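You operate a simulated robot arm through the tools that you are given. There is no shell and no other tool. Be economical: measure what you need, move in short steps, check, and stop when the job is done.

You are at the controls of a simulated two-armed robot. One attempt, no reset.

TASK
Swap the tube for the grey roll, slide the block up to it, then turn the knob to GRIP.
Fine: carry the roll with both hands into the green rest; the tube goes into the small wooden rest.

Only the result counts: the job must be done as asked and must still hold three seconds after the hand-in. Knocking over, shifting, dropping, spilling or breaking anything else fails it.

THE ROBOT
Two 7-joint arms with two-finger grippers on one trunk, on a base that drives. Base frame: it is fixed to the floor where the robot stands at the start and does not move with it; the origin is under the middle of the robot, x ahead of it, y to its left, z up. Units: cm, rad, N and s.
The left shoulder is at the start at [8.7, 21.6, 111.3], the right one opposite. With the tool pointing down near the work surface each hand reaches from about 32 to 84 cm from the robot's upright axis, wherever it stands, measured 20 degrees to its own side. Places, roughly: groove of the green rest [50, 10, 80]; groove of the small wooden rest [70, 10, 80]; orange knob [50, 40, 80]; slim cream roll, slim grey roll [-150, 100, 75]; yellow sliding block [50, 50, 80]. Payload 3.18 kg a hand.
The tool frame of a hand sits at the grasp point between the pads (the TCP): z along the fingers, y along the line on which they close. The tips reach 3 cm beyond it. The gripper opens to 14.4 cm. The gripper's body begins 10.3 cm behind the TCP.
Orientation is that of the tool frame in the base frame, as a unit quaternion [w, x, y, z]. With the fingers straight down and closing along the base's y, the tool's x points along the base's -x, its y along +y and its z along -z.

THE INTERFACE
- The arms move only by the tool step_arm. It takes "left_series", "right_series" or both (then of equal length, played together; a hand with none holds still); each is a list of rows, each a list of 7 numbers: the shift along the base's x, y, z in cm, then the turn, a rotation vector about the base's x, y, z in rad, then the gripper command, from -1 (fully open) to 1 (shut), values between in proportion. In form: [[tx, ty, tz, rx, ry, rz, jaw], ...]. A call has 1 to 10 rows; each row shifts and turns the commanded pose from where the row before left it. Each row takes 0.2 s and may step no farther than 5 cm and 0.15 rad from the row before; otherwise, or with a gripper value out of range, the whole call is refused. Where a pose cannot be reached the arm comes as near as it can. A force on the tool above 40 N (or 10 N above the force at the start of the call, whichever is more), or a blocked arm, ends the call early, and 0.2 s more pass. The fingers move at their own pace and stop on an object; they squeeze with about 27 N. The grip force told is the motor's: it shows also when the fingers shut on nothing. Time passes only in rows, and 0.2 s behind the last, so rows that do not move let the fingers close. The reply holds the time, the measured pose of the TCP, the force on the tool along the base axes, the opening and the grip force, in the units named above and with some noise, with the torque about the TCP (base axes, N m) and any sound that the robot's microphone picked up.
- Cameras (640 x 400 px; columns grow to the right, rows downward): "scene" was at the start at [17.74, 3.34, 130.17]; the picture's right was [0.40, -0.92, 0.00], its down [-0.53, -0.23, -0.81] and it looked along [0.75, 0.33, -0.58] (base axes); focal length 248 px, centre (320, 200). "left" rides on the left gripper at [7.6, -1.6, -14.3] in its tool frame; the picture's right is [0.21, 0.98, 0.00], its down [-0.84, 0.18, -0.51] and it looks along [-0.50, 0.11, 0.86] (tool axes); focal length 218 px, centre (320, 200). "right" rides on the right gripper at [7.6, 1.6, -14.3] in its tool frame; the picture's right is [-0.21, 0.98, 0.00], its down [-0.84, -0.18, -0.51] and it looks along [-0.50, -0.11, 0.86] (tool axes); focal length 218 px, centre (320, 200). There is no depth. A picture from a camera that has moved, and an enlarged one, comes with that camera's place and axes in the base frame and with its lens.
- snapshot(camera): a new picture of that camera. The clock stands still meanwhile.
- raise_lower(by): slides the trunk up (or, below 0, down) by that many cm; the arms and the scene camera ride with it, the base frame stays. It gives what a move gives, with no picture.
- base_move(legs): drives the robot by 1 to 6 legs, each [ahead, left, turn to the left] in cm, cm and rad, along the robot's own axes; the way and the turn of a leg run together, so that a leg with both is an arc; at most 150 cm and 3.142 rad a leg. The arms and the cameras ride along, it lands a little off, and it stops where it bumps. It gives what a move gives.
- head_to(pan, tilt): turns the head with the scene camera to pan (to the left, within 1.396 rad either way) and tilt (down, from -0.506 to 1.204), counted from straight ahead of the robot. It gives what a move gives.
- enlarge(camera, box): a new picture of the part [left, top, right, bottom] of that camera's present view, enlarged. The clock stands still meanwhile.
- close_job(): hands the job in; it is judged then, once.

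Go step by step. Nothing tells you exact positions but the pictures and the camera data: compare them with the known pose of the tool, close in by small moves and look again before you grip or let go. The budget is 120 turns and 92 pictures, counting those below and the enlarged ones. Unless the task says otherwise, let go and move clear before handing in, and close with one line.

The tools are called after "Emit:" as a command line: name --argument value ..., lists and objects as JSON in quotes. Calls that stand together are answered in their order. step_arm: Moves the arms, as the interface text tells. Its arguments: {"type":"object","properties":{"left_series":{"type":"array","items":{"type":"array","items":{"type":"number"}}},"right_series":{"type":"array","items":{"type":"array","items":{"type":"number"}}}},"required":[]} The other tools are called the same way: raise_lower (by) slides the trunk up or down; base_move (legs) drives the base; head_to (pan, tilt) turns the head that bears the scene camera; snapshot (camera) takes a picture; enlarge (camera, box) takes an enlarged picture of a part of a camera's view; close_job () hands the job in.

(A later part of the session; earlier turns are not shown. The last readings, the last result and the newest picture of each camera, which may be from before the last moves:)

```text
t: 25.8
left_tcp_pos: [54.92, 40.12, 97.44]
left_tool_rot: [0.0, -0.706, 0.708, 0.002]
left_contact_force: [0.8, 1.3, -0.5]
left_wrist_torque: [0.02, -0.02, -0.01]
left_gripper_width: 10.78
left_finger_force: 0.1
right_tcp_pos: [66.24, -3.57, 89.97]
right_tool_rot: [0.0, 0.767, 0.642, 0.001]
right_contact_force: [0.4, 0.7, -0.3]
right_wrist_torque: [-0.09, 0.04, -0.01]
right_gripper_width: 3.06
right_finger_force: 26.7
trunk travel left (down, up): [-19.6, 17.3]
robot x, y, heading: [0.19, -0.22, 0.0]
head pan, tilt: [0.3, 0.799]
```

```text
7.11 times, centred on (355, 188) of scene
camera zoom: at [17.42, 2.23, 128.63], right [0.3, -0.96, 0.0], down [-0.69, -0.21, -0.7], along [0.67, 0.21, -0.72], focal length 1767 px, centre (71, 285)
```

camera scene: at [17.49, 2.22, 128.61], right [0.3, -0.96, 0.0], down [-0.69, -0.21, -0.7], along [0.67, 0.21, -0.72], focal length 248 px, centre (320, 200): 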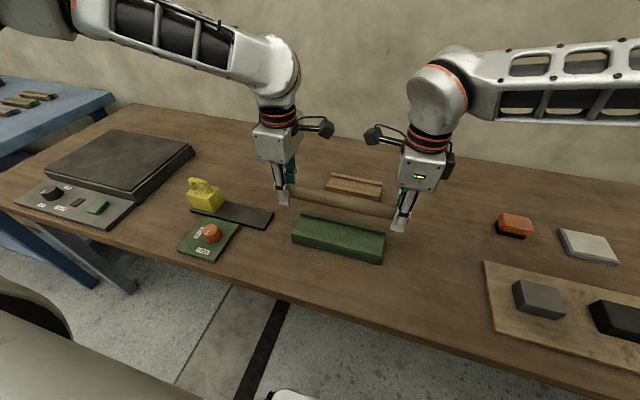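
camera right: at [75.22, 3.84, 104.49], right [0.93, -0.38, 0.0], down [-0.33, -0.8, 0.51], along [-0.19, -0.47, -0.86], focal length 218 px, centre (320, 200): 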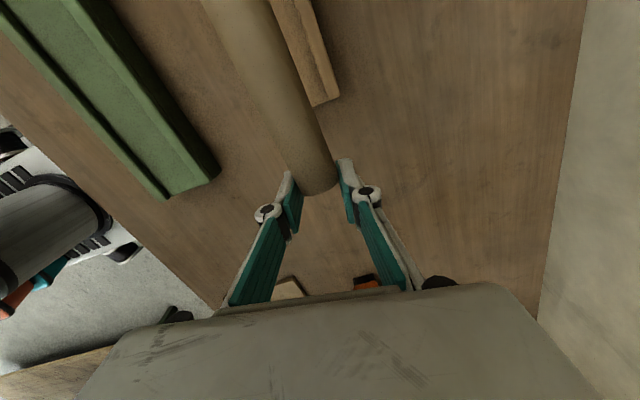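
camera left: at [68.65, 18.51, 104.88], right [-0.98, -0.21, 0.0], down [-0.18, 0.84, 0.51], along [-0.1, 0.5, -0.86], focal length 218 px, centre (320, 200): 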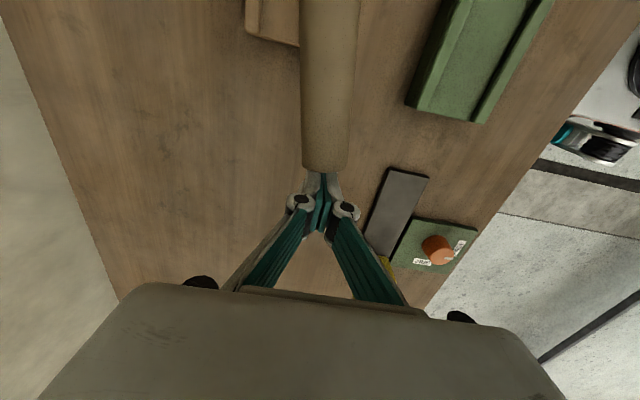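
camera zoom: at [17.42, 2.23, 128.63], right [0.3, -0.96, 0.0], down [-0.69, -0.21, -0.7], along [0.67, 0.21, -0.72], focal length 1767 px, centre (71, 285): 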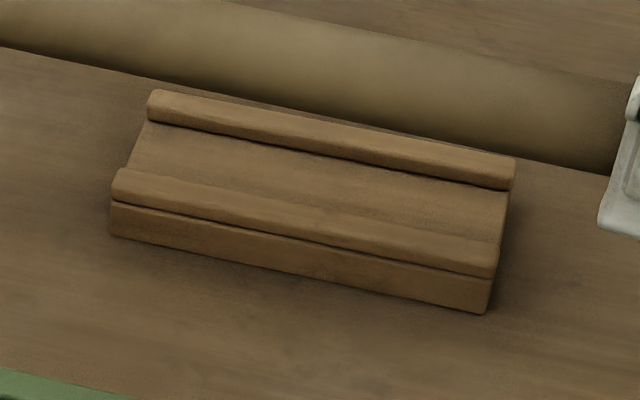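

Groove centre x≈73.1, ~3.9 cm wide, parallel to y, walls ≈79. Move over it and lower partway.

Emit:
step_arm --right_series '[[3.5, -0.3, 0, 0, 0, 0, 1], [3.4, -0.3, 0, 0, 0, 0, 1], [0, 0, -3, 0, 0, 0, 1], [0, 0, -2.5, 0, 0, 0, 1], [0, 0, 0, 0, 0, 0, 1]]'

Emit:
enlarge --camera "right" --box '[160, 0, 480, 200]'

Emit:
enlarge --camera "scene" --box '[280, 130, 440, 230]'

```text
t: 27.0
left_tcp_pos: [55.07, 39.93, 97.43]
left_tool_rot: [0.001, -0.706, 0.708, 0.001]
left_contact_force: [-0.3, -0.4, 0.1]
left_wrist_torque: [0.03, 0.0, -0.02]
left_gripper_width: 10.79
left_finger_force: 0.1
right_tcp_pos: [73.19, -4.2, 84.55]
right_tool_rot: [-0.001, 0.767, 0.642, 0.001]
right_contact_force: [1.3, 0.6, 0.2]
right_wrist_torque: [-0.06, 0.01, 0.04]
right_gripper_width: 3.08
right_finger_force: 26.9
trunk travel left (down, up): [-19.6, 17.3]
robot x, y, heading: [0.12, -0.12, -0.0]
head pan, tilt: [0.3, 0.799]
```

```text
2.00 times, centred on (320, 100) of right
camera zoom: at [76.25, 3.22, 98.83], right [0.93, -0.38, 0.0], down [-0.33, -0.8, 0.51], along [-0.19, -0.47, -0.86], focal length 436 px, centre (320, 400)
```

zoom: 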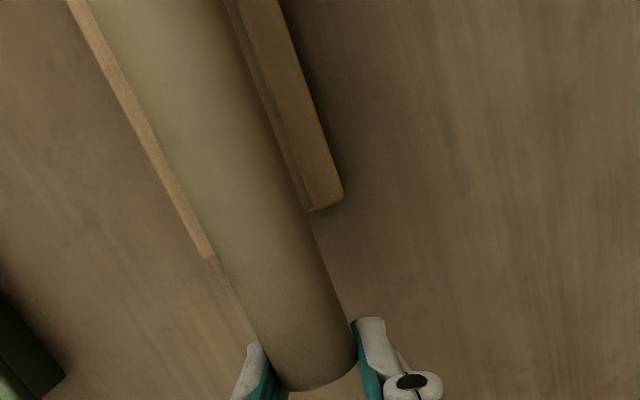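

```text
4.00 times, centred on (360, 180) of scene
camera zoom: at [17.36, 2.2, 128.66], right [0.3, -0.96, 0.0], down [-0.68, -0.21, -0.7], along [0.67, 0.21, -0.72], focal length 994 px, centre (160, 280)
```

zoom: 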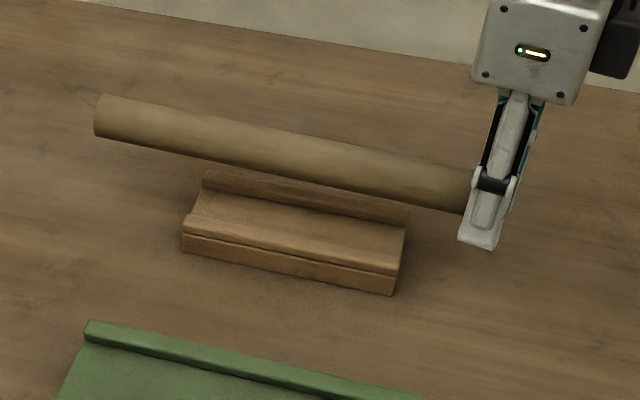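

Aligned. Lower gently to contact.

Emit:
step_arm --right_series '[[-0.1, 0, -2, 0, 0, 0, 1], [0, 0, -1, 0, 0, 0, 1], [0, 0, -0.5, 0, 0, 0, 1], [0, 0, -0.4, 0, 0, 0, 1], [0, 0, 0, 0, 0, 0, 1]]'

Emit:
enlarge --camera "right" --box '[160, 0, 480, 200]'

Emit:
enlarge --camera "scene" --box '[280, 130, 440, 230]'

```text
t: 28.2
left_tcp_pos: [55.05, 39.98, 97.46]
left_tool_rot: [0.001, -0.707, 0.707, 0.0]
left_contact_force: [-0.2, 0.3, -0.2]
left_wrist_torque: [-0.01, 0.05, -0.02]
left_gripper_width: 10.78
left_finger_force: 0.0
right_tcp_pos: [73.07, -4.19, 80.57]
right_tool_rot: [-0.001, 0.767, 0.642, 0.001]
right_contact_force: [-0.1, -0.3, -0.1]
right_wrist_torque: [-0.09, -0.02, 0.03]
right_gripper_width: 3.03
right_finger_force: 27.0
trunk travel left (down, up): [-19.6, 17.3]
robot x, y, heading: [0.04, 0.09, 0.001]
head pan, tilt: [0.3, 0.799]
```

```text
2.00 times, centred on (320, 100) of right
camera zoom: at [76.13, 3.18, 94.93], right [0.93, -0.38, 0.0], down [-0.33, -0.8, 0.51], along [-0.19, -0.47, -0.86], focal length 436 px, centre (320, 400)
```

zoom: 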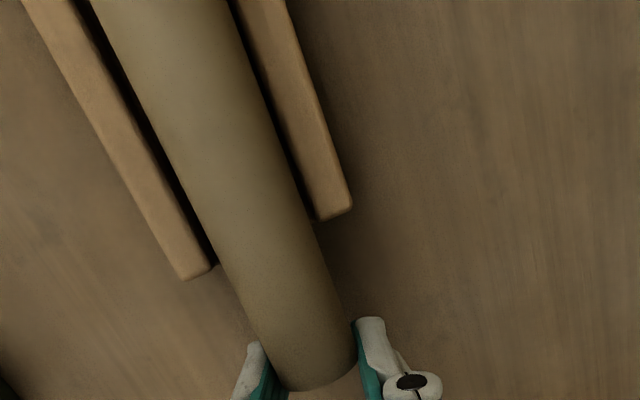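

```text
4.00 times, centred on (360, 180) of scene
camera zoom: at [17.4, 2.21, 128.64], right [0.3, -0.96, 0.0], down [-0.68, -0.21, -0.7], along [0.67, 0.21, -0.72], focal length 994 px, centre (160, 280)
```

zoom: 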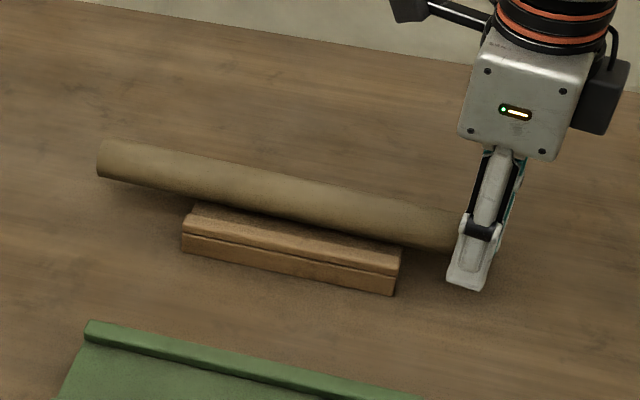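

Centred in the groove; continue down until it touches.

Emit:
step_arm --right_series '[[0, 0, -0.3, 0, 0, 0, 1], [0, 0, -0.3, 0, 0, 0, 1], [0, 0, 0, 0, 0, 0, 1]]'

```text
t: 29.0
left_tcp_pos: [55.04, 39.97, 97.56]
left_tool_rot: [0.001, -0.706, 0.708, 0.0]
left_contact_force: [0.0, -0.8, -0.5]
left_wrist_torque: [0.05, 0.04, 0.0]
left_gripper_width: 10.84
left_finger_force: 0.0
right_tcp_pos: [73.0, -4.13, 80.2]
right_tool_rot: [-0.002, 0.767, 0.641, 0.001]
right_contact_force: [-0.3, 0.6, 4.6]
right_wrist_torque: [0.14, 0.01, 0.0]
right_gripper_width: 3.05
right_finger_force: 27.1
trunk travel left (down, up): [-19.6, 17.3]
robot x, y, heading: [-0.02, 0.11, -0.007]
head pan, tilt: [0.3, 0.799]
```

Contact. Release and rise.

Emit:
step_arm --right_series '[[0, 0, 0, 0, 0, 0, 0.4], [0, 0, 0, 0, 0, 0, 0.1], [0, 0, 0, 0, 0, 0, 0.1], [0, 0, 3, 0, 0, 0, 0.1], [0, 0, 4, 0, 0, 0, 0.1], [0, -2, 4, 0, 0, 0, 0], [-4, 0, 2, 0, 0, 0, 0], [-4, 0, 0, 0, 0, 0, 0]]'

Emit:
enlarge --camera "scene" --box '[240, 130, 440, 255]'

```text
t: 30.8
left_tcp_pos: [55.11, 40.02, 97.52]
left_tool_rot: [0.0, -0.706, 0.708, 0.001]
left_contact_force: [-0.3, 0.1, 0.3]
left_wrist_torque: [0.02, 0.0, 0.02]
left_gripper_width: 10.81
left_finger_force: 0.0
right_tcp_pos: [64.99, -6.28, 93.09]
right_tool_rot: [-0.001, 0.768, 0.641, 0.002]
right_contact_force: [-0.4, 0.2, -0.1]
right_wrist_torque: [0.04, -0.02, -0.03]
right_gripper_width: 7.23
right_finger_force: 0.0
trunk travel left (down, up): [-19.6, 17.3]
robot x, y, heading: [0.03, -0.05, 0.006]
head pan, tilt: [0.3, 0.799]
```

```text
3.20 times, centred on (340, 192) of scene
camera zoom: at [17.37, 2.17, 128.65], right [0.3, -0.96, 0.0], down [-0.68, -0.21, -0.7], along [0.67, 0.21, -0.72], focal length 795 px, centre (256, 224)
```

zoom: 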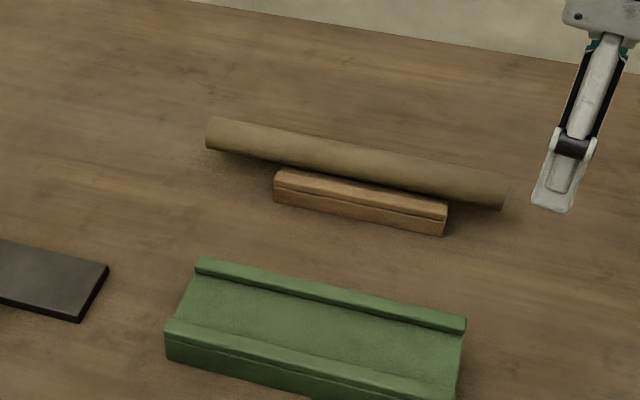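

Tube rests well in the wooden rest. Retract the hands, back off, and turn toward the roll table.

Emit:
step_arm --left_series '[[-3, -2, 2, 0, 0, 0, -0.5], [-4, -2, 2, 0, 0, 0, -0.5], [-4, -2, 2, 0, 0, 0, -0.5], [-3, -2, 1, 0, 0, 0, -0.5], [0, 0, 0, 0, 0, 0, -0.5], [0, 0, 0, 0, 0, 0, -0.5]]' --right_series '[[-4, -2, 2, 0, 0, 0.1, -0.5], [-4, -2, 2, 0, 0, 0.07, -0.5], [-4, -2, 2, 0, 0, 0, -0.5], [-4, -2, 2, 0, 0, 0, -0.5], [-4, -2, 2, 0, 0, 0, -0.5], [-4, -2, 0, 0, 0, 0, -0.5]]'

Emit:
head_to --pan 1.3 --tilt 0.3

Emit:
base_move --legs '[[-40, 0, 0], [0, 0, 1.2]]'

Emit:
snapshot --camera "scene"

```text
t: 32.2
left_tcp_pos: [40.86, 31.82, 104.53]
left_tool_rot: [0.0, -0.707, 0.708, 0.001]
left_contact_force: [0.2, 0.4, 0.2]
left_wrist_torque: [0.03, -0.05, 0.02]
left_gripper_width: 10.81
left_finger_force: 0.0
right_tcp_pos: [41.0, -18.3, 103.08]
right_tool_rot: [0.0, 0.71, 0.704, 0.001]
right_contact_force: [0.6, -0.1, 0.5]
right_wrist_torque: [-0.01, 0.0, 0.0]
right_gripper_width: 10.8
right_finger_force: 0.0
trunk travel left (down, up): [-19.6, 17.3]
robot x, y, heading: [-0.25, 0.02, -0.004]
head pan, tilt: [0.3, 0.799]
```

```text
t: 33.5
left_tcp_pos: [40.91, 31.91, 104.49]
left_tool_rot: [-0.001, -0.706, 0.708, 0.001]
left_contact_force: [-0.5, 0.1, -0.3]
left_wrist_torque: [0.03, 0.0, -0.01]
left_gripper_width: 10.79
left_finger_force: 0.1
right_tcp_pos: [41.16, -18.13, 103.06]
right_tool_rot: [-0.001, 0.71, 0.704, 0.001]
right_contact_force: [0.5, 0.4, 0.0]
right_wrist_torque: [-0.03, -0.04, -0.01]
right_gripper_width: 10.79
right_finger_force: 0.2
trunk travel left (down, up): [-19.6, 17.3]
robot x, y, heading: [-0.01, 0.05, -0.001]
head pan, tilt: [1.3, 0.3]
```

```text
t: 38.9
left_tcp_pos: [-55.06, 49.74, 104.45]
left_tool_rot: [0.001, 0.983, -0.185, 0.0]
left_contact_force: [0.5, -1.0, -0.1]
left_wrist_torque: [-0.05, -0.02, 0.01]
left_gripper_width: 10.83
left_finger_force: 0.0
right_tcp_pos: [-8.27, 31.76, 103.07]
right_tool_rot: [0.0, 0.188, 0.982, 0.0]
right_contact_force: [-0.1, 0.2, 0.1]
right_wrist_torque: [-0.04, -0.03, -0.01]
right_gripper_width: 10.79
right_finger_force: 0.0
trunk travel left (down, up): [-19.6, 17.3]
robot x, y, heading: [-39.95, 0.3, 1.203]
head pan, tilt: [1.3, 0.3]
```

```text
52 pictures are left
camera scene: at [-44.18, 14.55, 133.08], right [0.6, 0.8, 0.0], down [0.24, -0.18, -0.96], along [-0.77, 0.57, -0.3], focal length 248 px, centre (320, 200)
```

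scene: 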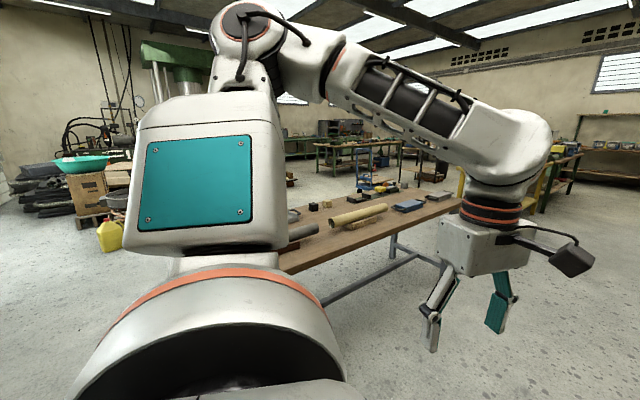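

The grey roll lies on the rear brown table (edge x≈−124), next to the cream one. Turn to face −x and move toward it.

Emit:
base_move --legs '[[0, 0, 1.939], [25, -75, 0]]'

Emit:
head_to --pan 0.0 --tilt 0.6

Emit:
snapshot --camera "scene"

```text
t: 50.6
left_tcp_pos: [-106.4, 42.29, 104.4]
left_tool_rot: [0.001, 0.706, 0.708, 0.001]
left_contact_force: [1.1, 0.3, -0.2]
left_wrist_torque: [-0.06, -0.01, 0.01]
left_gripper_width: 10.78
left_finger_force: 0.1
right_tcp_pos: [-106.83, 92.35, 102.98]
right_tool_rot: [-0.001, -0.706, 0.708, 0.0]
right_contact_force: [0.2, -0.6, 0.7]
right_wrist_torque: [-0.02, 0.02, 0.03]
right_gripper_width: 10.8
right_finger_force: 0.1
trunk travel left (down, up): [-19.6, 17.3]
robot x, y, heading: [-65.7, 74.63, -3.134]
head pan, tilt: [1.3, 0.3]
```

```text
t: 52.1
left_tcp_pos: [-106.42, 42.41, 104.58]
left_tool_rot: [0.001, 0.706, 0.708, 0.001]
left_contact_force: [0.7, -0.2, -0.6]
left_wrist_torque: [-0.03, 0.02, 0.03]
left_gripper_width: 10.8
left_finger_force: 0.0
right_tcp_pos: [-106.84, 92.52, 103.09]
right_tool_rot: [-0.001, -0.706, 0.708, 0.0]
right_contact_force: [0.5, 0.4, 0.2]
right_wrist_torque: [0.02, -0.01, -0.01]
right_gripper_width: 10.81
right_finger_force: 0.0
trunk travel left (down, up): [-19.6, 17.3]
robot x, y, heading: [-65.57, 73.98, -3.137]
head pan, tilt: [0.0, 0.6]
```

```text
51 pictures are left
camera scene: at [-84.49, 74.21, 130.33], right [-0.01, 1.0, 0.0], down [0.56, 0.0, -0.83], along [-0.83, -0.01, -0.56], focal length 248 px, centre (320, 200)
```

scene: 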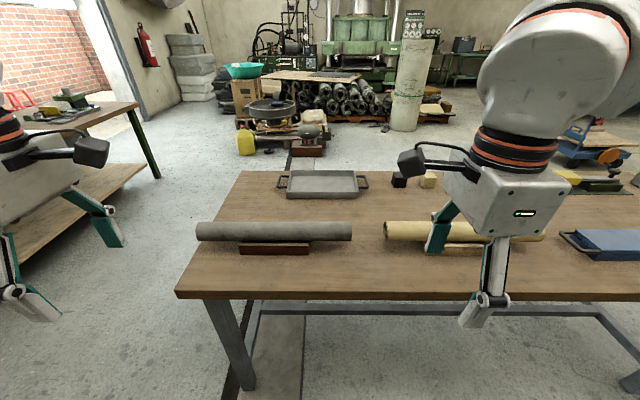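

Grey roll: y from 34 to 84, x≈−144, on a small red stand. Drive closer and centre on it.

Emit:
base_move --legs '[[0, 15, 0], [22, 0, 0]]'

Emit:
head_to --pan 0.0 --tilt 0.8

Emit:
snapshot --camera "scene"

```text
t: 55.3
left_tcp_pos: [-128.05, 27.3, 104.36]
left_tool_rot: [0.001, 0.706, 0.708, 0.0]
left_contact_force: [0.3, -0.3, -0.2]
left_wrist_torque: [0.02, -0.01, -0.02]
left_gripper_width: 10.8
left_finger_force: 0.1
right_tcp_pos: [-128.39, 77.33, 103.16]
right_tool_rot: [-0.001, -0.706, 0.708, -0.001]
right_contact_force: [-0.7, 0.0, -0.2]
right_wrist_torque: [0.01, -0.04, 0.0]
right_gripper_width: 10.79
right_finger_force: 0.1
trunk travel left (down, up): [-19.6, 17.3]
robot x, y, heading: [-87.15, 59.38, -3.134]
head pan, tilt: [0.0, 0.6]
```

```text
t: 56.0
left_tcp_pos: [-128.02, 27.37, 104.37]
left_tool_rot: [0.002, 0.706, 0.708, 0.001]
left_contact_force: [-0.1, -0.5, 0.3]
left_wrist_torque: [0.0, 0.0, 0.0]
left_gripper_width: 10.8
left_finger_force: 0.1
right_tcp_pos: [-128.54, 77.38, 103.04]
right_tool_rot: [0.0, -0.706, 0.708, -0.001]
right_contact_force: [-0.2, 0.4, 0.0]
right_wrist_torque: [-0.03, 0.02, 0.02]
right_gripper_width: 10.8
right_finger_force: 0.0
trunk travel left (down, up): [-19.6, 17.3]
robot x, y, heading: [-87.49, 59.44, -3.137]
head pan, tilt: [0.0, 0.799]
```

```text
50 pictures are left
camera scene: at [-105.33, 59.15, 128.65], right [0.0, 1.0, 0.0], down [0.72, 0.0, -0.7], along [-0.7, 0.0, -0.72], focal length 248 px, centre (320, 200)
```

scene: 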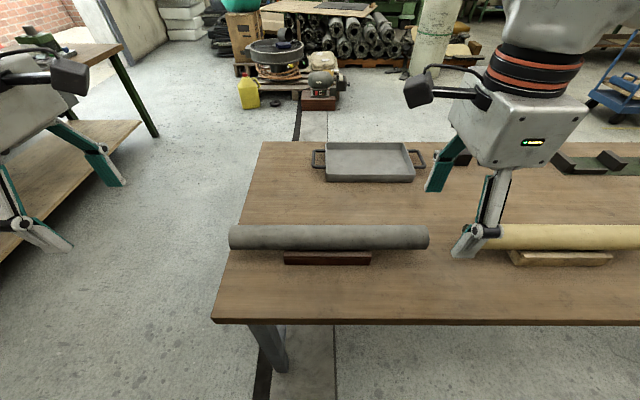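

Roll centre ≈(−141, 61.3), 48.6 cm long, ~6 cm thick. Bring both hands above, at y≈45.8 and 76.8.

Emit:
step_arm --left_series '[[-2.6, 3.7, -1.9, 0, 0, 0, -1], [-2.6, 3.7, -1.9, 0, 0, 0, -1], [-2.6, 3.7, -1.9, 0, 0, 0, -1], [-2.6, 3.7, -1.9, 0, 0, 0, -1], [-2.7, 3.6, -1.9, 0, 0, 0, -1], [0, 0, 0, 0, 0, 0, -1]]' --right_series '[[-2.5, -0.1, -1.6, 0, 0, 0, -1], [-2.5, -0.1, -1.6, 0, 0, 0, -1], [-2.5, -0.1, -1.6, 0, 0, 0, -1], [-2.5, -0.1, -1.6, 0, 0, 0, -1], [-2.6, -0.2, -1.6, 0, 0, 0, -1], [0, 0, 0, 0, 0, 0, -1]]'

Emit:
snapshot --camera "left"

Emit:
snapshot --camera "right"

Emit:
enlarge --camera "scene" --box '[200, 140, 460, 300]'

```text
t: 57.4
left_tcp_pos: [-141.01, 38.92, 95.2]
left_tool_rot: [-0.004, 0.708, 0.706, 0.003]
left_contact_force: [-0.1, 0.8, 0.4]
left_wrist_torque: [0.04, 0.0, -0.02]
left_gripper_width: 14.39
left_finger_force: 0.0
left hand out of reach, approached as far as the arm can: row 4, 5
right_tcp_pos: [-141.05, 76.62, 95.16]
right_tool_rot: [-0.003, -0.706, 0.708, 0.0]
right_contact_force: [-0.2, -0.2, 0.0]
right_wrist_torque: [0.04, 0.05, -0.01]
right_gripper_width: 14.42
right_finger_force: 0.0
trunk travel left (down, up): [-19.6, 17.3]
robot x, y, heading: [-87.07, 59.31, -3.136]
head pan, tilt: [0.0, 0.799]
```

```text
49 pictures are left
camera left: at [-142.6, 46.4, 109.68], right [0.98, 0.21, 0.0], down [0.18, -0.85, 0.5], along [0.1, -0.49, -0.87], focal length 218 px, centre (320, 200)
```

left: 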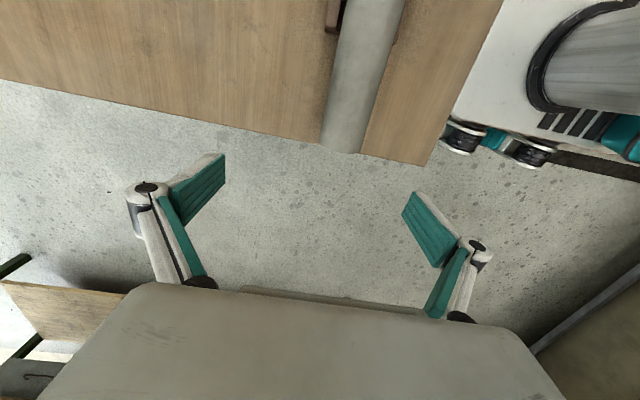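

```text
48 pictures are left
camera right: at [-142.58, 69.3, 109.53], right [-0.98, 0.21, 0.0], down [0.18, 0.84, 0.51], along [0.11, 0.49, -0.86], focal length 218 px, centre (320, 200)
```

right: 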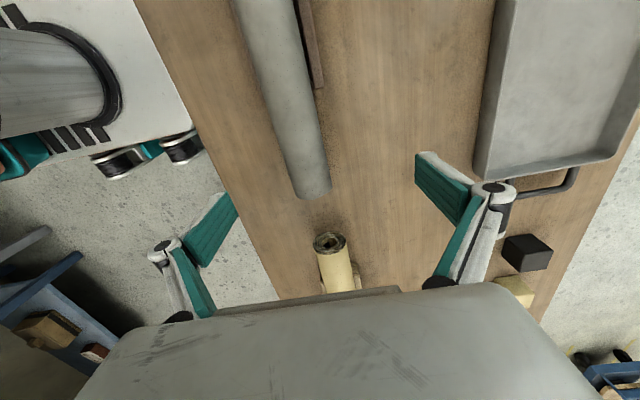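

```text
2.46 times, centred on (330, 220) of scene
camera zoom: at [-105.2, 59.16, 128.7], right [0.0, 1.0, 0.0], down [0.72, 0.0, -0.7], along [-0.7, 0.0, -0.72], focal length 612 px, centre (295, 151)
```

zoom: 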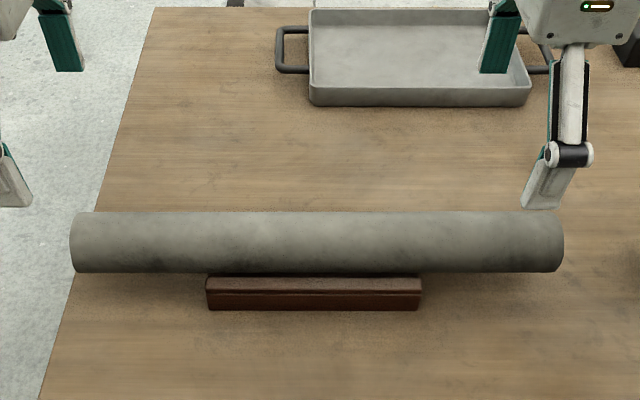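

Refined: roll axis x≈−138.6, z≈82.3, y 38.7–83.4. The left arm can't reach that far inward, so I shift the base ~9 cm toward +y.

Emit:
base_move --legs '[[0, -9, 0]]'

```text
t: 58.9
left_tcp_pos: [-141.08, 47.89, 95.06]
left_tool_rot: [-0.003, 0.709, 0.706, 0.003]
left_contact_force: [-0.2, 0.0, 0.0]
left_wrist_torque: [-0.03, 0.03, -0.01]
left_gripper_width: 14.39
left_finger_force: 0.2
right_tcp_pos: [-141.26, 85.79, 94.98]
right_tool_rot: [-0.001, -0.706, 0.709, -0.001]
right_contact_force: [0.1, 0.2, 1.2]
right_wrist_torque: [-0.03, -0.02, 0.02]
right_gripper_width: 14.39
right_finger_force: 0.0
trunk travel left (down, up): [-19.6, 17.3]
robot x, y, heading: [-87.13, 68.48, -3.137]
head pan, tilt: [0.0, 0.799]
```

Emit:
step_arm --left_series '[[1.2, -1.2, -1, 0, 0, 0, -0.6], [1.2, -1.2, -1, 0, 0, 0, -0.6], [0, 0, -2, 0, 0, 0, -0.6], [0, 0, -1, 0, 0, 0, -0.6]]' --right_series '[[1.3, -3.1, -1, 0, 0, 0, -0.6], [1.3, -3.1, -1, 0, 0, 0, -0.6], [0, -3.1, -2, 0, 0, 0, -0.6], [0, 0, -1, 0, 0, 0, -0.6]]'

Emit:
snapshot --camera "left"

Emit:
snapshot --camera "right"

Emit:
snapshot --camera "scene"

```text
t: 59.9
left_tcp_pos: [-138.65, 45.54, 90.23]
left_tool_rot: [-0.002, 0.709, 0.706, 0.003]
left_contact_force: [-0.9, 0.3, -0.2]
left_wrist_torque: [-0.01, 0.04, 0.0]
left_gripper_width: 11.49
left_finger_force: 0.0
right_tcp_pos: [-138.51, 76.52, 90.04]
right_tool_rot: [0.0, -0.706, 0.708, -0.001]
right_contact_force: [0.8, -0.5, 0.4]
right_wrist_torque: [-0.03, 0.05, 0.0]
right_gripper_width: 11.5
right_finger_force: 0.1
trunk travel left (down, up): [-19.6, 17.3]
robot x, y, heading: [-87.4, 68.44, -3.138]
head pan, tilt: [0.0, 0.799]
```

```text
46 pictures are left
camera left: at [-140.26, 53.02, 104.59], right [0.98, 0.21, 0.0], down [0.18, -0.85, 0.5], along [0.11, -0.49, -0.87], focal length 218 px, centre (320, 200)
```

left: 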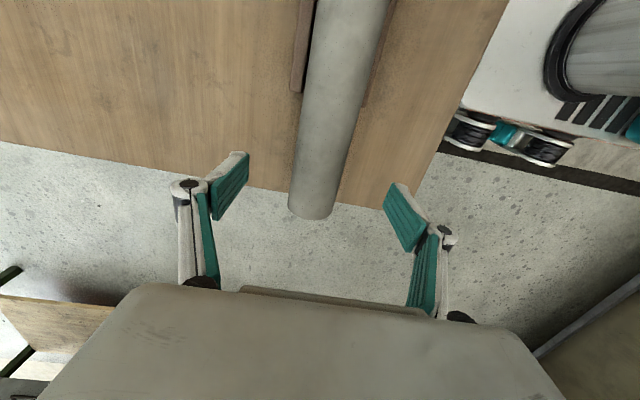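

```text
45 pictures are left
camera right: at [-140.09, 69.0, 104.42], right [-0.98, 0.21, 0.0], down [0.18, 0.84, 0.51], along [0.11, 0.49, -0.86], focal length 218 px, centre (320, 200)
```

right: 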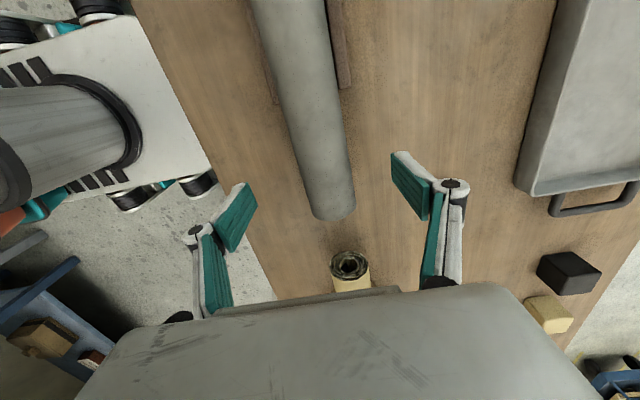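

```text
44 pictures are left
camera scene: at [-105.34, 68.17, 128.66], right [0.0, 1.0, 0.0], down [0.72, 0.0, -0.7], along [-0.7, 0.0, -0.72], focal length 248 px, centre (320, 200)
```

scene: 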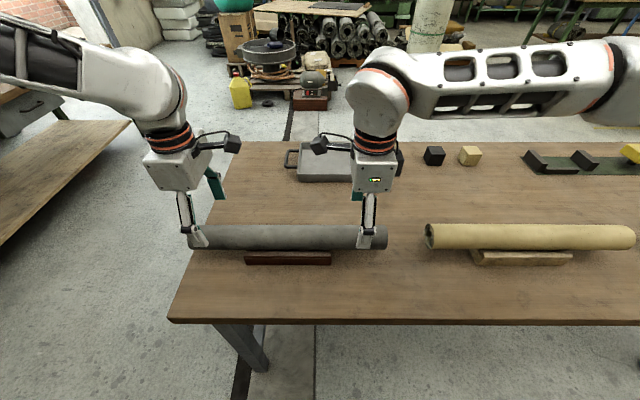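

Aligned over the roll; lower both 8 cm and then close.

Emit:
step_arm --left_series '[[0, 0, -3, 0, 0, 0, -0.6], [0, 0, -3, 0, 0, 0, -0.6], [0, 0, -1.9, 0, 0, 0, -0.4], [0, 0, 0, 0, 0, 0, -0.2]]' --right_series '[[0, 0, -3, 0, 0, 0, -0.6], [0, 0, -3, 0, 0, 0, -0.6], [0, 0, -1.8, 0, 0, 0, -0.4], [0, 0, 0, 0, 0, 0, -0.2]]'

Emit:
enlarge --camera "scene" --box '[150, 150, 430, 300]'

```text
t: 60.9
left_tcp_pos: [-138.65, 45.41, 82.34]
left_tool_rot: [-0.003, 0.708, 0.706, 0.004]
left_contact_force: [-0.1, 0.1, -0.3]
left_wrist_torque: [0.02, 0.01, 0.0]
left_gripper_width: 8.65
left_finger_force: 0.0
right_tcp_pos: [-138.71, 76.47, 82.26]
right_tool_rot: [-0.002, -0.706, 0.709, 0.0]
right_contact_force: [-0.3, 0.3, 0.6]
right_wrist_torque: [0.03, 0.02, 0.01]
right_gripper_width: 8.63
right_finger_force: 0.0
trunk travel left (down, up): [-19.6, 17.3]
robot x, y, heading: [-87.31, 68.48, -3.138]
head pan, tilt: [0.0, 0.799]
```

```text
2.29 times, centred on (290, 225) of scene
camera zoom: at [-105.34, 68.12, 128.66], right [0.0, 1.0, 0.0], down [0.72, 0.0, -0.7], along [-0.7, 0.0, -0.72], focal length 568 px, centre (389, 143)
```

zoom: 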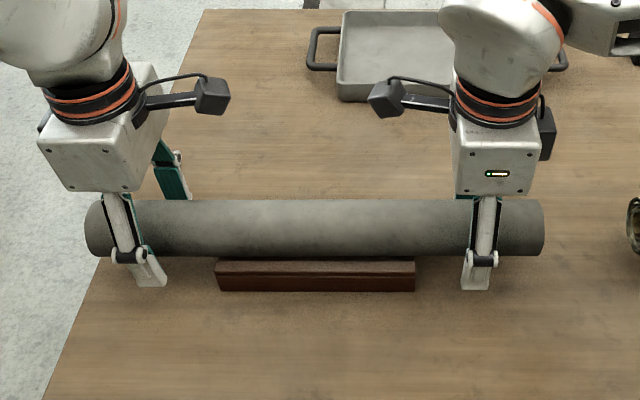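

Emit:
step_arm --left_series '[[0, 0, 0, 0, 0, 0, 0.2], [0, 0, 0, 0, 0, 0, 0.5], [0, 0, 0, 0, 0, 0, 1], [0, 0, 0, 0, 0, 0, 1]]' --right_series '[[0, 0, 0, 0, 0, 0, 0.2], [0, 0, 0, 0, 0, 0, 0.5], [0, 0, 0, 0, 0, 0, 1], [0, 0, 0, 0, 0, 0, 1]]'

```text
t: 61.9
left_tcp_pos: [-138.7, 45.34, 82.34]
left_tool_rot: [-0.003, 0.708, 0.706, 0.004]
left_contact_force: [0.7, -0.1, 1.0]
left_wrist_torque: [0.03, -0.18, -0.25]
left_gripper_width: 5.81
left_finger_force: 27.1
right_tcp_pos: [-138.73, 76.46, 82.21]
right_tool_rot: [-0.001, -0.706, 0.709, 0.0]
right_contact_force: [-8.6, 1.0, 3.8]
right_wrist_torque: [0.09, 0.35, -0.3]
right_gripper_width: 5.79
right_finger_force: 27.3
trunk travel left (down, up): [-19.6, 17.3]
robot x, y, heading: [-87.19, 68.22, -3.137]
head pan, tilt: [0.0, 0.799]
```

Both hold the 5.8 cm roll. Lift together.

Emit:
step_arm --left_series '[[0, 0, 0.5, 0, 0, 0, 1], [0, 0, 1, 0, 0, 0, 1], [0, 0, 2, 0, 0, 0, 1], [0, 0, 2.5, 0, 0, 0, 1], [0, 0, 2.5, 0, 0, 0, 1], [0, 0, 0, 0, 0, 0, 1]]' --right_series '[[-0.1, 0, 0.5, 0, 0, 0, 1], [0, 0, 1, 0, 0, 0, 1], [0, 0, 2, 0, 0, 0, 1], [0, 0, 2.5, 0, 0, 0, 1], [0, 0, 2.5, 0, 0, 0, 1], [0, 0, 0, 0, 0, 0, 1]]'

Emit:
enlarge --camera "scene" --box '[150, 120, 430, 295]'

```text
t: 63.3
left_tcp_pos: [-138.77, 45.48, 90.7]
left_tool_rot: [-0.002, 0.708, 0.706, 0.005]
left_contact_force: [2.2, 0.4, -5.0]
left_wrist_torque: [0.23, -0.36, -0.71]
left_gripper_width: 5.81
left_finger_force: 27.6
right_tcp_pos: [-138.73, 76.48, 90.65]
right_tool_rot: [0.001, -0.706, 0.708, -0.001]
right_contact_force: [-2.4, -0.2, -7.6]
right_wrist_torque: [0.24, 0.37, -0.04]
right_gripper_width: 5.82
right_finger_force: 26.6
trunk travel left (down, up): [-19.6, 17.3]
robot x, y, heading: [-86.92, 68.64, -3.137]
head pan, tilt: [0.0, 0.799]
```

```text
2.29 times, centred on (290, 208) of scene
camera zoom: at [-105.55, 68.1, 128.59], right [0.0, 1.0, 0.0], down [0.72, 0.0, -0.7], along [-0.7, 0.0, -0.72], focal length 568 px, centre (389, 183)
```

zoom: 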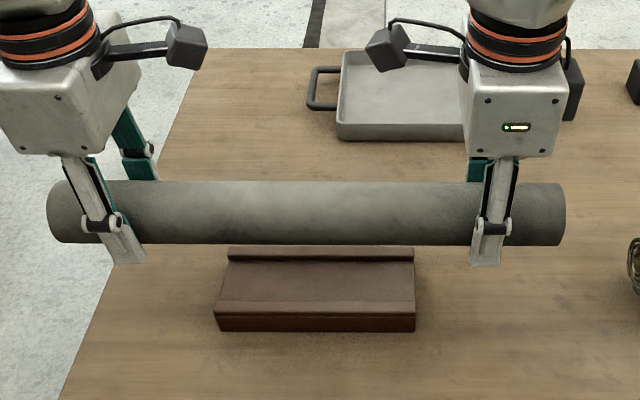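

Lifted (~1.3 kg). Raise the trunk for clearance, then back off and check the grip.

Emit:
raise_lower --by 6

Emit:
base_move --legs '[[-20, 0, 0], [-20, 40, 0]]'

Emit:
snapshot --camera "scene"

```text
t: 64.3
left_tcp_pos: [-138.78, 45.32, 96.58]
left_tool_rot: [-0.002, 0.708, 0.706, 0.004]
left_contact_force: [-0.3, 0.6, -4.2]
left_wrist_torque: [0.19, 0.17, -0.26]
left_gripper_width: 5.8
left_finger_force: 27.0
right_tcp_pos: [-138.75, 76.41, 96.6]
right_tool_rot: [0.0, -0.706, 0.709, -0.001]
right_contact_force: [-1.4, -1.2, -7.9]
right_wrist_torque: [0.31, -0.21, 0.07]
right_gripper_width: 5.79
right_finger_force: 27.3
trunk travel left (down, up): [-25.6, 11.3]
robot x, y, heading: [-87.19, 68.34, -3.14]
head pan, tilt: [0.0, 0.799]
```

```text
t: 69.6
left_tcp_pos: [-98.52, 5.34, 96.71]
left_tool_rot: [-0.003, 0.709, 0.705, 0.004]
left_contact_force: [-1.0, -0.7, -5.0]
left_wrist_torque: [0.04, 0.03, 0.01]
left_gripper_width: 5.82
left_finger_force: 27.0
right_tcp_pos: [-98.53, 36.47, 96.72]
right_tool_rot: [-0.001, -0.705, 0.709, -0.001]
right_contact_force: [-0.5, 0.1, -6.5]
right_wrist_torque: [0.06, 0.02, 0.1]
right_gripper_width: 5.78
right_finger_force: 26.6
trunk travel left (down, up): [-25.6, 11.3]
robot x, y, heading: [-47.11, 28.43, -3.138]
head pan, tilt: [0.0, 0.799]
```

```text
41 pictures are left
camera scene: at [-61.24, 28.06, 134.88], right [0.0, 1.0, 0.0], down [0.72, 0.0, -0.7], along [-0.7, 0.0, -0.72], focal length 248 px, centre (320, 200)
```

scene: 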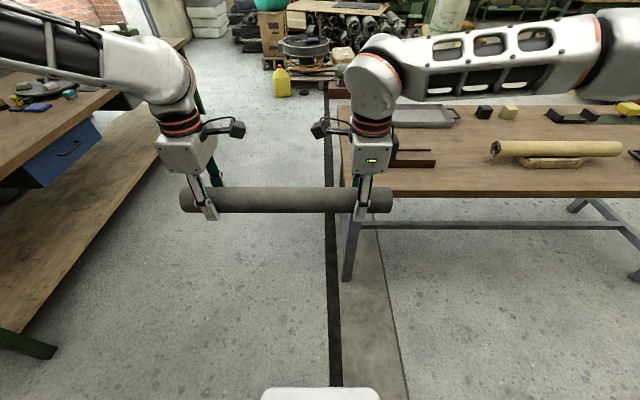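

Grip is steady. Turn back to face the main table.

Emit:
base_move --legs '[[0, 0, -1.57], [0, 0, -1.57]]'

Emit:
head_to --pan 0.2 --tilt 0.7

Emit:
snapshot --camera "scene"

```text
t: 77.6
left_tcp_pos: [4.6, 50.94, 96.62]
left_tool_rot: [-0.005, -0.704, 0.71, -0.001]
left_contact_force: [1.0, -0.8, -5.5]
left_wrist_torque: [-0.04, 0.0, 0.0]
left_gripper_width: 5.79
left_finger_force: 26.9
right_tcp_pos: [4.34, 19.95, 96.64]
right_tool_rot: [-0.001, 0.711, 0.704, 0.001]
right_contact_force: [-1.0, 0.9, -6.6]
right_wrist_torque: [-0.05, 0.07, 0.09]
right_gripper_width: 5.81
right_finger_force: 26.9
trunk travel left (down, up): [-25.6, 11.3]
robot x, y, heading: [-47.12, 28.45, 0.002]
head pan, tilt: [0.0, 0.799]
```

```text
t: 78.3
left_tcp_pos: [4.65, 50.81, 96.67]
left_tool_rot: [-0.005, -0.704, 0.71, -0.002]
left_contact_force: [-1.3, -1.5, -5.8]
left_wrist_torque: [0.04, 0.07, 0.0]
left_gripper_width: 5.81
left_finger_force: 27.0
right_tcp_pos: [4.23, 19.92, 96.78]
right_tool_rot: [-0.001, 0.711, 0.703, 0.001]
right_contact_force: [-0.8, 2.1, -5.8]
right_wrist_torque: [0.03, -0.06, -0.01]
right_gripper_width: 5.82
right_finger_force: 26.9
trunk travel left (down, up): [-25.6, 11.3]
robot x, y, heading: [-47.16, 28.07, -0.001]
head pan, tilt: [0.201, 0.7]
```

```text
40 pictures are left
camera scene: at [-32.97, 29.81, 135.7], right [0.2, -0.98, 0.0], down [-0.63, -0.13, -0.76], along [0.75, 0.15, -0.64], focal length 248 px, centre (320, 200)
```

scene: 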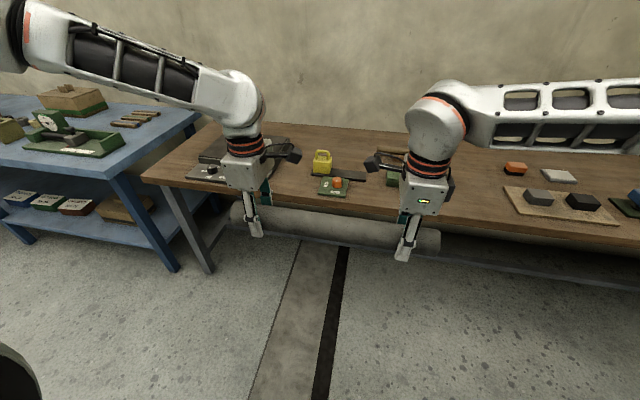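

Now sidestep to y≈2.4 and drive ahead to bring the roll over the green rest.

Emit:
base_move --legs '[[0, -26, 0], [48, 0, 0]]'

Emit:
head_to --pan 0.2 --tilt 0.85

Emit:
snapshot --camera "scene"

Emit:
snapshot --camera "left"

Emit:
snapshot --camera "right"

```text
t: 83.7
left_tcp_pos: [52.52, 24.96, 96.64]
left_tool_rot: [-0.005, -0.703, 0.711, -0.003]
left_contact_force: [1.8, -1.3, -6.0]
left_wrist_torque: [0.11, -0.02, 0.07]
left_gripper_width: 5.8
left_finger_force: 26.8
right_tcp_pos: [52.14, -6.22, 96.62]
right_tool_rot: [0.0, 0.711, 0.704, 0.0]
right_contact_force: [0.2, 1.5, -5.8]
right_wrist_torque: [-0.06, 0.03, 0.13]
right_gripper_width: 5.79
right_finger_force: 26.8
trunk travel left (down, up): [-25.6, 11.3]
robot x, y, heading: [0.73, 2.4, 0.001]
head pan, tilt: [0.201, 0.7]
```

```text
t: 84.4
left_tcp_pos: [52.31, 24.83, 96.62]
left_tool_rot: [-0.005, -0.704, 0.71, -0.003]
left_contact_force: [-0.1, -2.2, -5.4]
left_wrist_torque: [0.0, 0.05, 0.06]
left_gripper_width: 5.77
left_finger_force: 27.3
right_tcp_pos: [52.08, -6.2, 96.66]
right_tool_rot: [-0.002, 0.712, 0.702, 0.001]
right_contact_force: [-0.2, 1.7, -6.3]
right_wrist_torque: [0.04, -0.07, -0.02]
right_gripper_width: 5.81
right_finger_force: 26.6
trunk travel left (down, up): [-25.6, 11.3]
robot x, y, heading: [0.74, 2.26, -0.006]
head pan, tilt: [0.201, 0.85]
```

```text
39 pictures are left
camera scene: at [14.2, 3.61, 134.48], right [0.2, -0.98, 0.0], down [-0.74, -0.15, -0.66], along [0.65, 0.13, -0.75], focal length 248 px, centre (320, 200)
```

scene: 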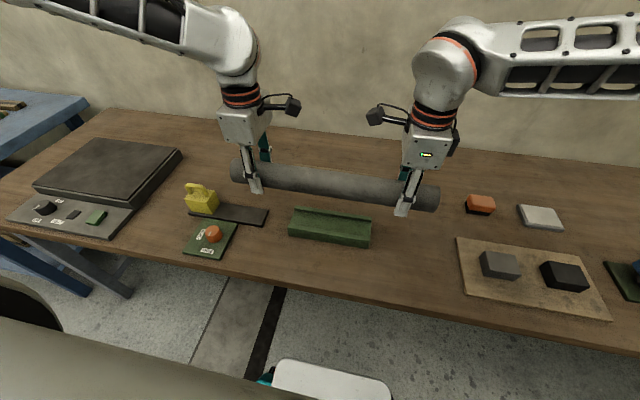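

```text
38 pictures are left
camera left: at [54.04, 17.37, 111.07], right [-0.98, -0.2, 0.01], down [-0.17, 0.85, 0.5], along [-0.1, 0.49, -0.87], focal length 218 px, centre (320, 200)
```

left: 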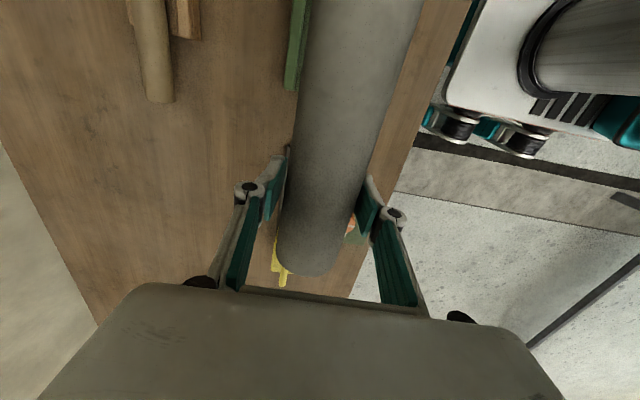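

```text
37 pictures are left
camera right: at [53.93, 1.51, 111.04], right [0.98, -0.22, 0.0], down [-0.19, -0.84, 0.51], along [-0.11, -0.49, -0.86], focal length 218 px, centre (320, 200)
```

right: 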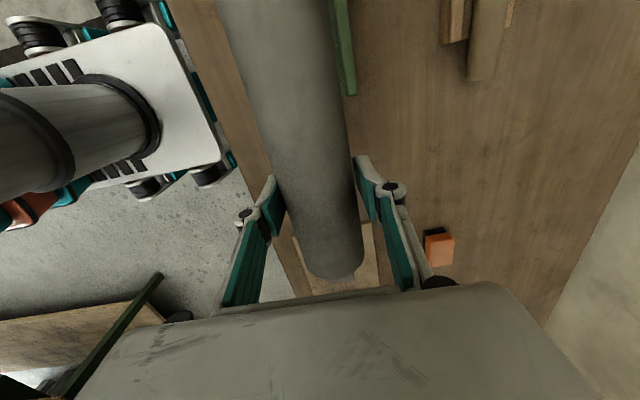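

Roll is above the rest: y is right (centre ≈8.9), x needs ≈+2.1. Shift and lower partway.

Emit:
step_arm --left_series '[[1, 0.1, 0, 0, 0, 0, 1], [1, 0.1, 0, 0, 0, 0, 1], [0, 0, -2, 0, 0, 0, 1], [0, 0, -2.5, 0, 0, 0, 1], [0, 0, -2.5, 0, 0, 0, 1], [0, 0, -2, 0, 0, 0, 1], [0, 0, 0, 0, 0, 0, 1]]' --right_series '[[1.1, 0.1, 0, 0, 0, 0, 1], [1.1, 0.1, 0, 0, 0, 0, 1], [0, 0, -2, 0, 0, 0, 1], [0, 0, -2.5, 0, 0, 0, 1], [0, 0, -2.5, 0, 0, 0, 1], [0, 0, -2, 0, 0, 0, 1], [0, 0, 0, 0, 0, 0, 1]]'

Emit:
snapshot --camera "left"

Emit:
snapshot --camera "right"

Emit:
enlarge --camera "scene" --box '[200, 140, 460, 300]'

```text
t: 86.0
left_tcp_pos: [54.36, 25.07, 87.72]
left_tool_rot: [-0.004, -0.704, 0.71, -0.003]
left_contact_force: [8.8, 0.4, -5.7]
left_wrist_torque: [0.03, -0.27, 1.21]
left_gripper_width: 5.83
left_finger_force: 26.8
right_tcp_pos: [54.23, -5.94, 87.66]
right_tool_rot: [0.001, 0.711, 0.703, -0.001]
right_contact_force: [-8.0, -1.0, -4.8]
right_wrist_torque: [0.14, 0.23, 1.45]
right_gripper_width: 5.79
right_finger_force: 27.2
trunk travel left (down, up): [-25.6, 11.3]
robot x, y, heading: [0.98, 2.28, -0.01]
head pan, tilt: [0.201, 0.85]
```

```text
36 pictures are left
camera left: at [55.99, 17.59, 102.1], right [-0.98, -0.2, 0.0], down [-0.17, 0.85, 0.5], along [-0.1, 0.49, -0.87], focal length 218 px, centre (320, 200)
```

left: 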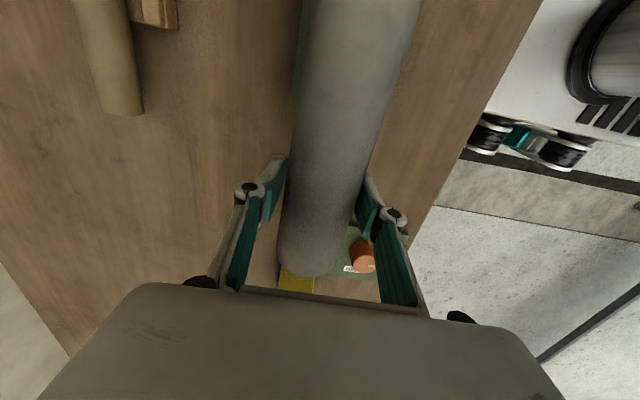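

```text
35 pictures are left
camera right: at [56.09, 1.73, 102.04], right [0.98, -0.22, 0.0], down [-0.19, -0.84, 0.51], along [-0.11, -0.49, -0.86], focal length 218 px, centre (320, 200)
```

right: 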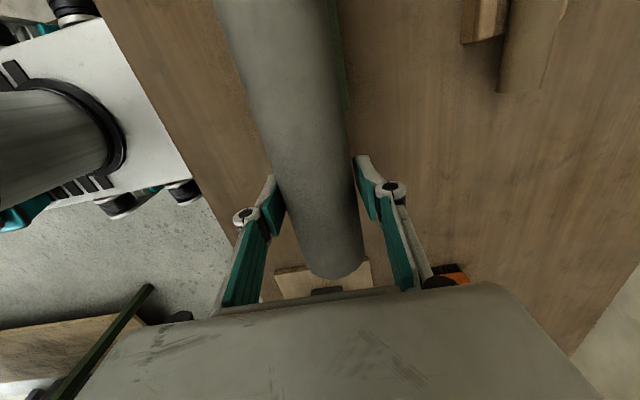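

```text
2.46 times, centred on (330, 220) of scene
camera zoom: at [14.18, 3.61, 134.49], right [0.2, -0.98, 0.0], down [-0.74, -0.15, -0.66], along [0.65, 0.13, -0.75], focal length 612 px, centre (295, 151)
```

zoom: 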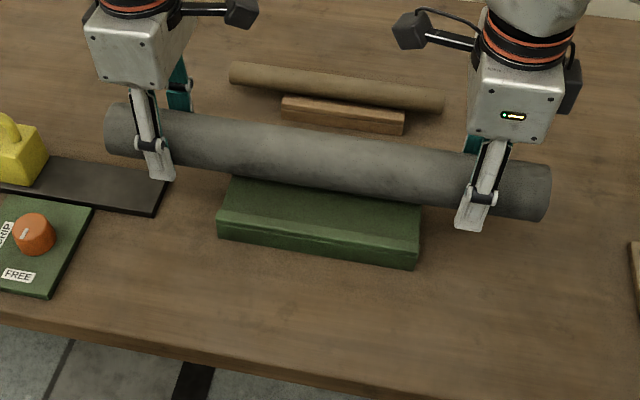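

Roll is centred over the groove (x≈54.35). Relieve the small side force and lower toward contact.

Emit:
step_arm --left_series '[[0.1, 0, -1.5, 0, 0, 0, 1], [0, 0, -1.5, 0, 0, 0, 1], [0, 0, -1, 0, 0, 0, 1], [0, 0, -0.5, 0, 0, 0, 1], [0, 0, 0, 0, 0, 0, 1]]' --right_series '[[-0.1, 0, -1.5, 0, 0, 0, 1], [0, 0, -1.5, 0, 0, 0, 1], [0, 0, -1, 0, 0, 0, 1], [0, 0, -0.5, 0, 0, 0, 1], [0, 0, 0, 0, 0, 0, 1]]'

Emit:
enlarge --camera "scene" --box '[240, 150, 440, 275]'

```text
t: 87.2
left_tcp_pos: [54.17, 25.44, 83.51]
left_tool_rot: [-0.006, -0.704, 0.71, -0.005]
left_contact_force: [5.9, -20.5, -9.5]
left_wrist_torque: [0.49, 0.2, 1.03]
left_gripper_width: 5.78
left_finger_force: 27.3
left hand out of reach, approached as far as the arm can: row 3
right_tcp_pos: [54.29, -5.76, 83.32]
right_tool_rot: [-0.001, 0.71, 0.705, 0.002]
right_contact_force: [-5.9, 21.1, -1.7]
right_wrist_torque: [0.75, -0.24, 0.72]
right_gripper_width: 5.84
right_finger_force: 26.4
trunk travel left (down, up): [-25.6, 11.3]
robot x, y, heading: [0.62, 2.2, -0.007]
head pan, tilt: [0.201, 0.85]
```

```text
3.20 times, centred on (340, 212) of scene
camera zoom: at [14.21, 3.61, 134.48], right [0.2, -0.98, 0.0], down [-0.74, -0.15, -0.66], along [0.65, 0.13, -0.75], focal length 795 px, centre (256, 160)
```

zoom: 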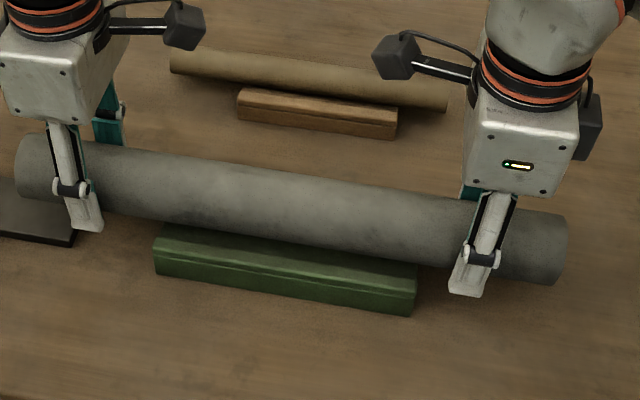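

The left arm neared its reach limit (trunk is still up) and pulls along y. Raise the arms a little, lower the trunk instead.

Emit:
step_arm --left_series '[[0, -0.2, 0, 0, 0, 0, 1], [0, -0.2, 1, 0, 0, 0, 1], [0, 0, 1.5, 0, 0, 0, 1], [0, 0, 2, 0, 0, 0, 1], [0, 0, 0, 0, 0, 0, 1]]' --right_series '[[0, 0, 0, 0, 0, 0, 1], [0, 0, 1.1, 0, 0, 0, 1], [0, 0, 1.5, 0, 0, 0, 1], [0, 0, 2, 0, 0, 0, 1], [0, 0, 0, 0, 0, 0, 1]]'

Emit:
raise_lower --by -4

```text
t: 88.4
left_tcp_pos: [54.22, 25.21, 88.04]
left_tool_rot: [-0.005, -0.704, 0.71, -0.004]
left_contact_force: [2.1, -26.2, -3.2]
left_wrist_torque: [-0.71, -0.04, 0.09]
left_gripper_width: 5.78
left_finger_force: 27.0
left hand out of reach, approached as far as the arm can: row 1
right_tcp_pos: [54.31, -5.89, 87.76]
right_tool_rot: [-0.002, 0.711, 0.704, 0.001]
right_contact_force: [-0.8, 27.2, -9.1]
right_wrist_torque: [-0.25, 0.05, 0.26]
right_gripper_width: 5.79
right_finger_force: 27.0
trunk travel left (down, up): [-25.6, 11.3]
robot x, y, heading: [0.77, 2.31, -0.006]
head pan, tilt: [0.201, 0.85]
```

```text
t: 89.2
left_tcp_pos: [54.02, 25.18, 84.27]
left_tool_rot: [-0.004, -0.705, 0.71, -0.005]
left_contact_force: [3.9, -29.0, -7.7]
left_wrist_torque: [0.05, 0.04, 0.61]
left_gripper_width: 5.84
left_finger_force: 27.3
right_tcp_pos: [54.3, -5.89, 84.02]
right_tool_rot: [-0.001, 0.71, 0.704, 0.002]
right_contact_force: [-3.4, 29.6, -4.7]
right_wrist_torque: [0.32, -0.11, 0.46]
right_gripper_width: 5.81
right_finger_force: 27.3
trunk travel left (down, up): [-21.6, 15.3]
robot x, y, heading: [1.0, 2.38, -0.005]
head pan, tilt: [0.201, 0.85]
```

Relieve the tension: bring the left hand inward slightly.

Emit:
step_arm --left_series '[[0, -0.2, 0, 0, 0, 0, 1], [0, -0.15, 0, 0, 0, 0, 1], [0, 0, 0, 0, 0, 0, 1]]'

```text
t: 90.0
left_tcp_pos: [54.14, 25.13, 84.0]
left_tool_rot: [-0.003, -0.704, 0.71, -0.003]
left_contact_force: [4.4, -13.6, -4.6]
left_wrist_torque: [-0.44, -0.08, 0.38]
left_gripper_width: 5.82
left_finger_force: 27.1
right_tcp_pos: [54.27, -6.1, 83.68]
right_tool_rot: [0.0, 0.711, 0.703, -0.001]
right_contact_force: [-3.7, 13.2, -7.0]
right_wrist_torque: [0.1, 0.09, 0.99]
right_gripper_width: 5.78
right_finger_force: 26.8
trunk travel left (down, up): [-21.6, 15.3]
robot x, y, heading: [0.9, 2.25, -0.008]
head pan, tilt: [0.201, 0.85]
```

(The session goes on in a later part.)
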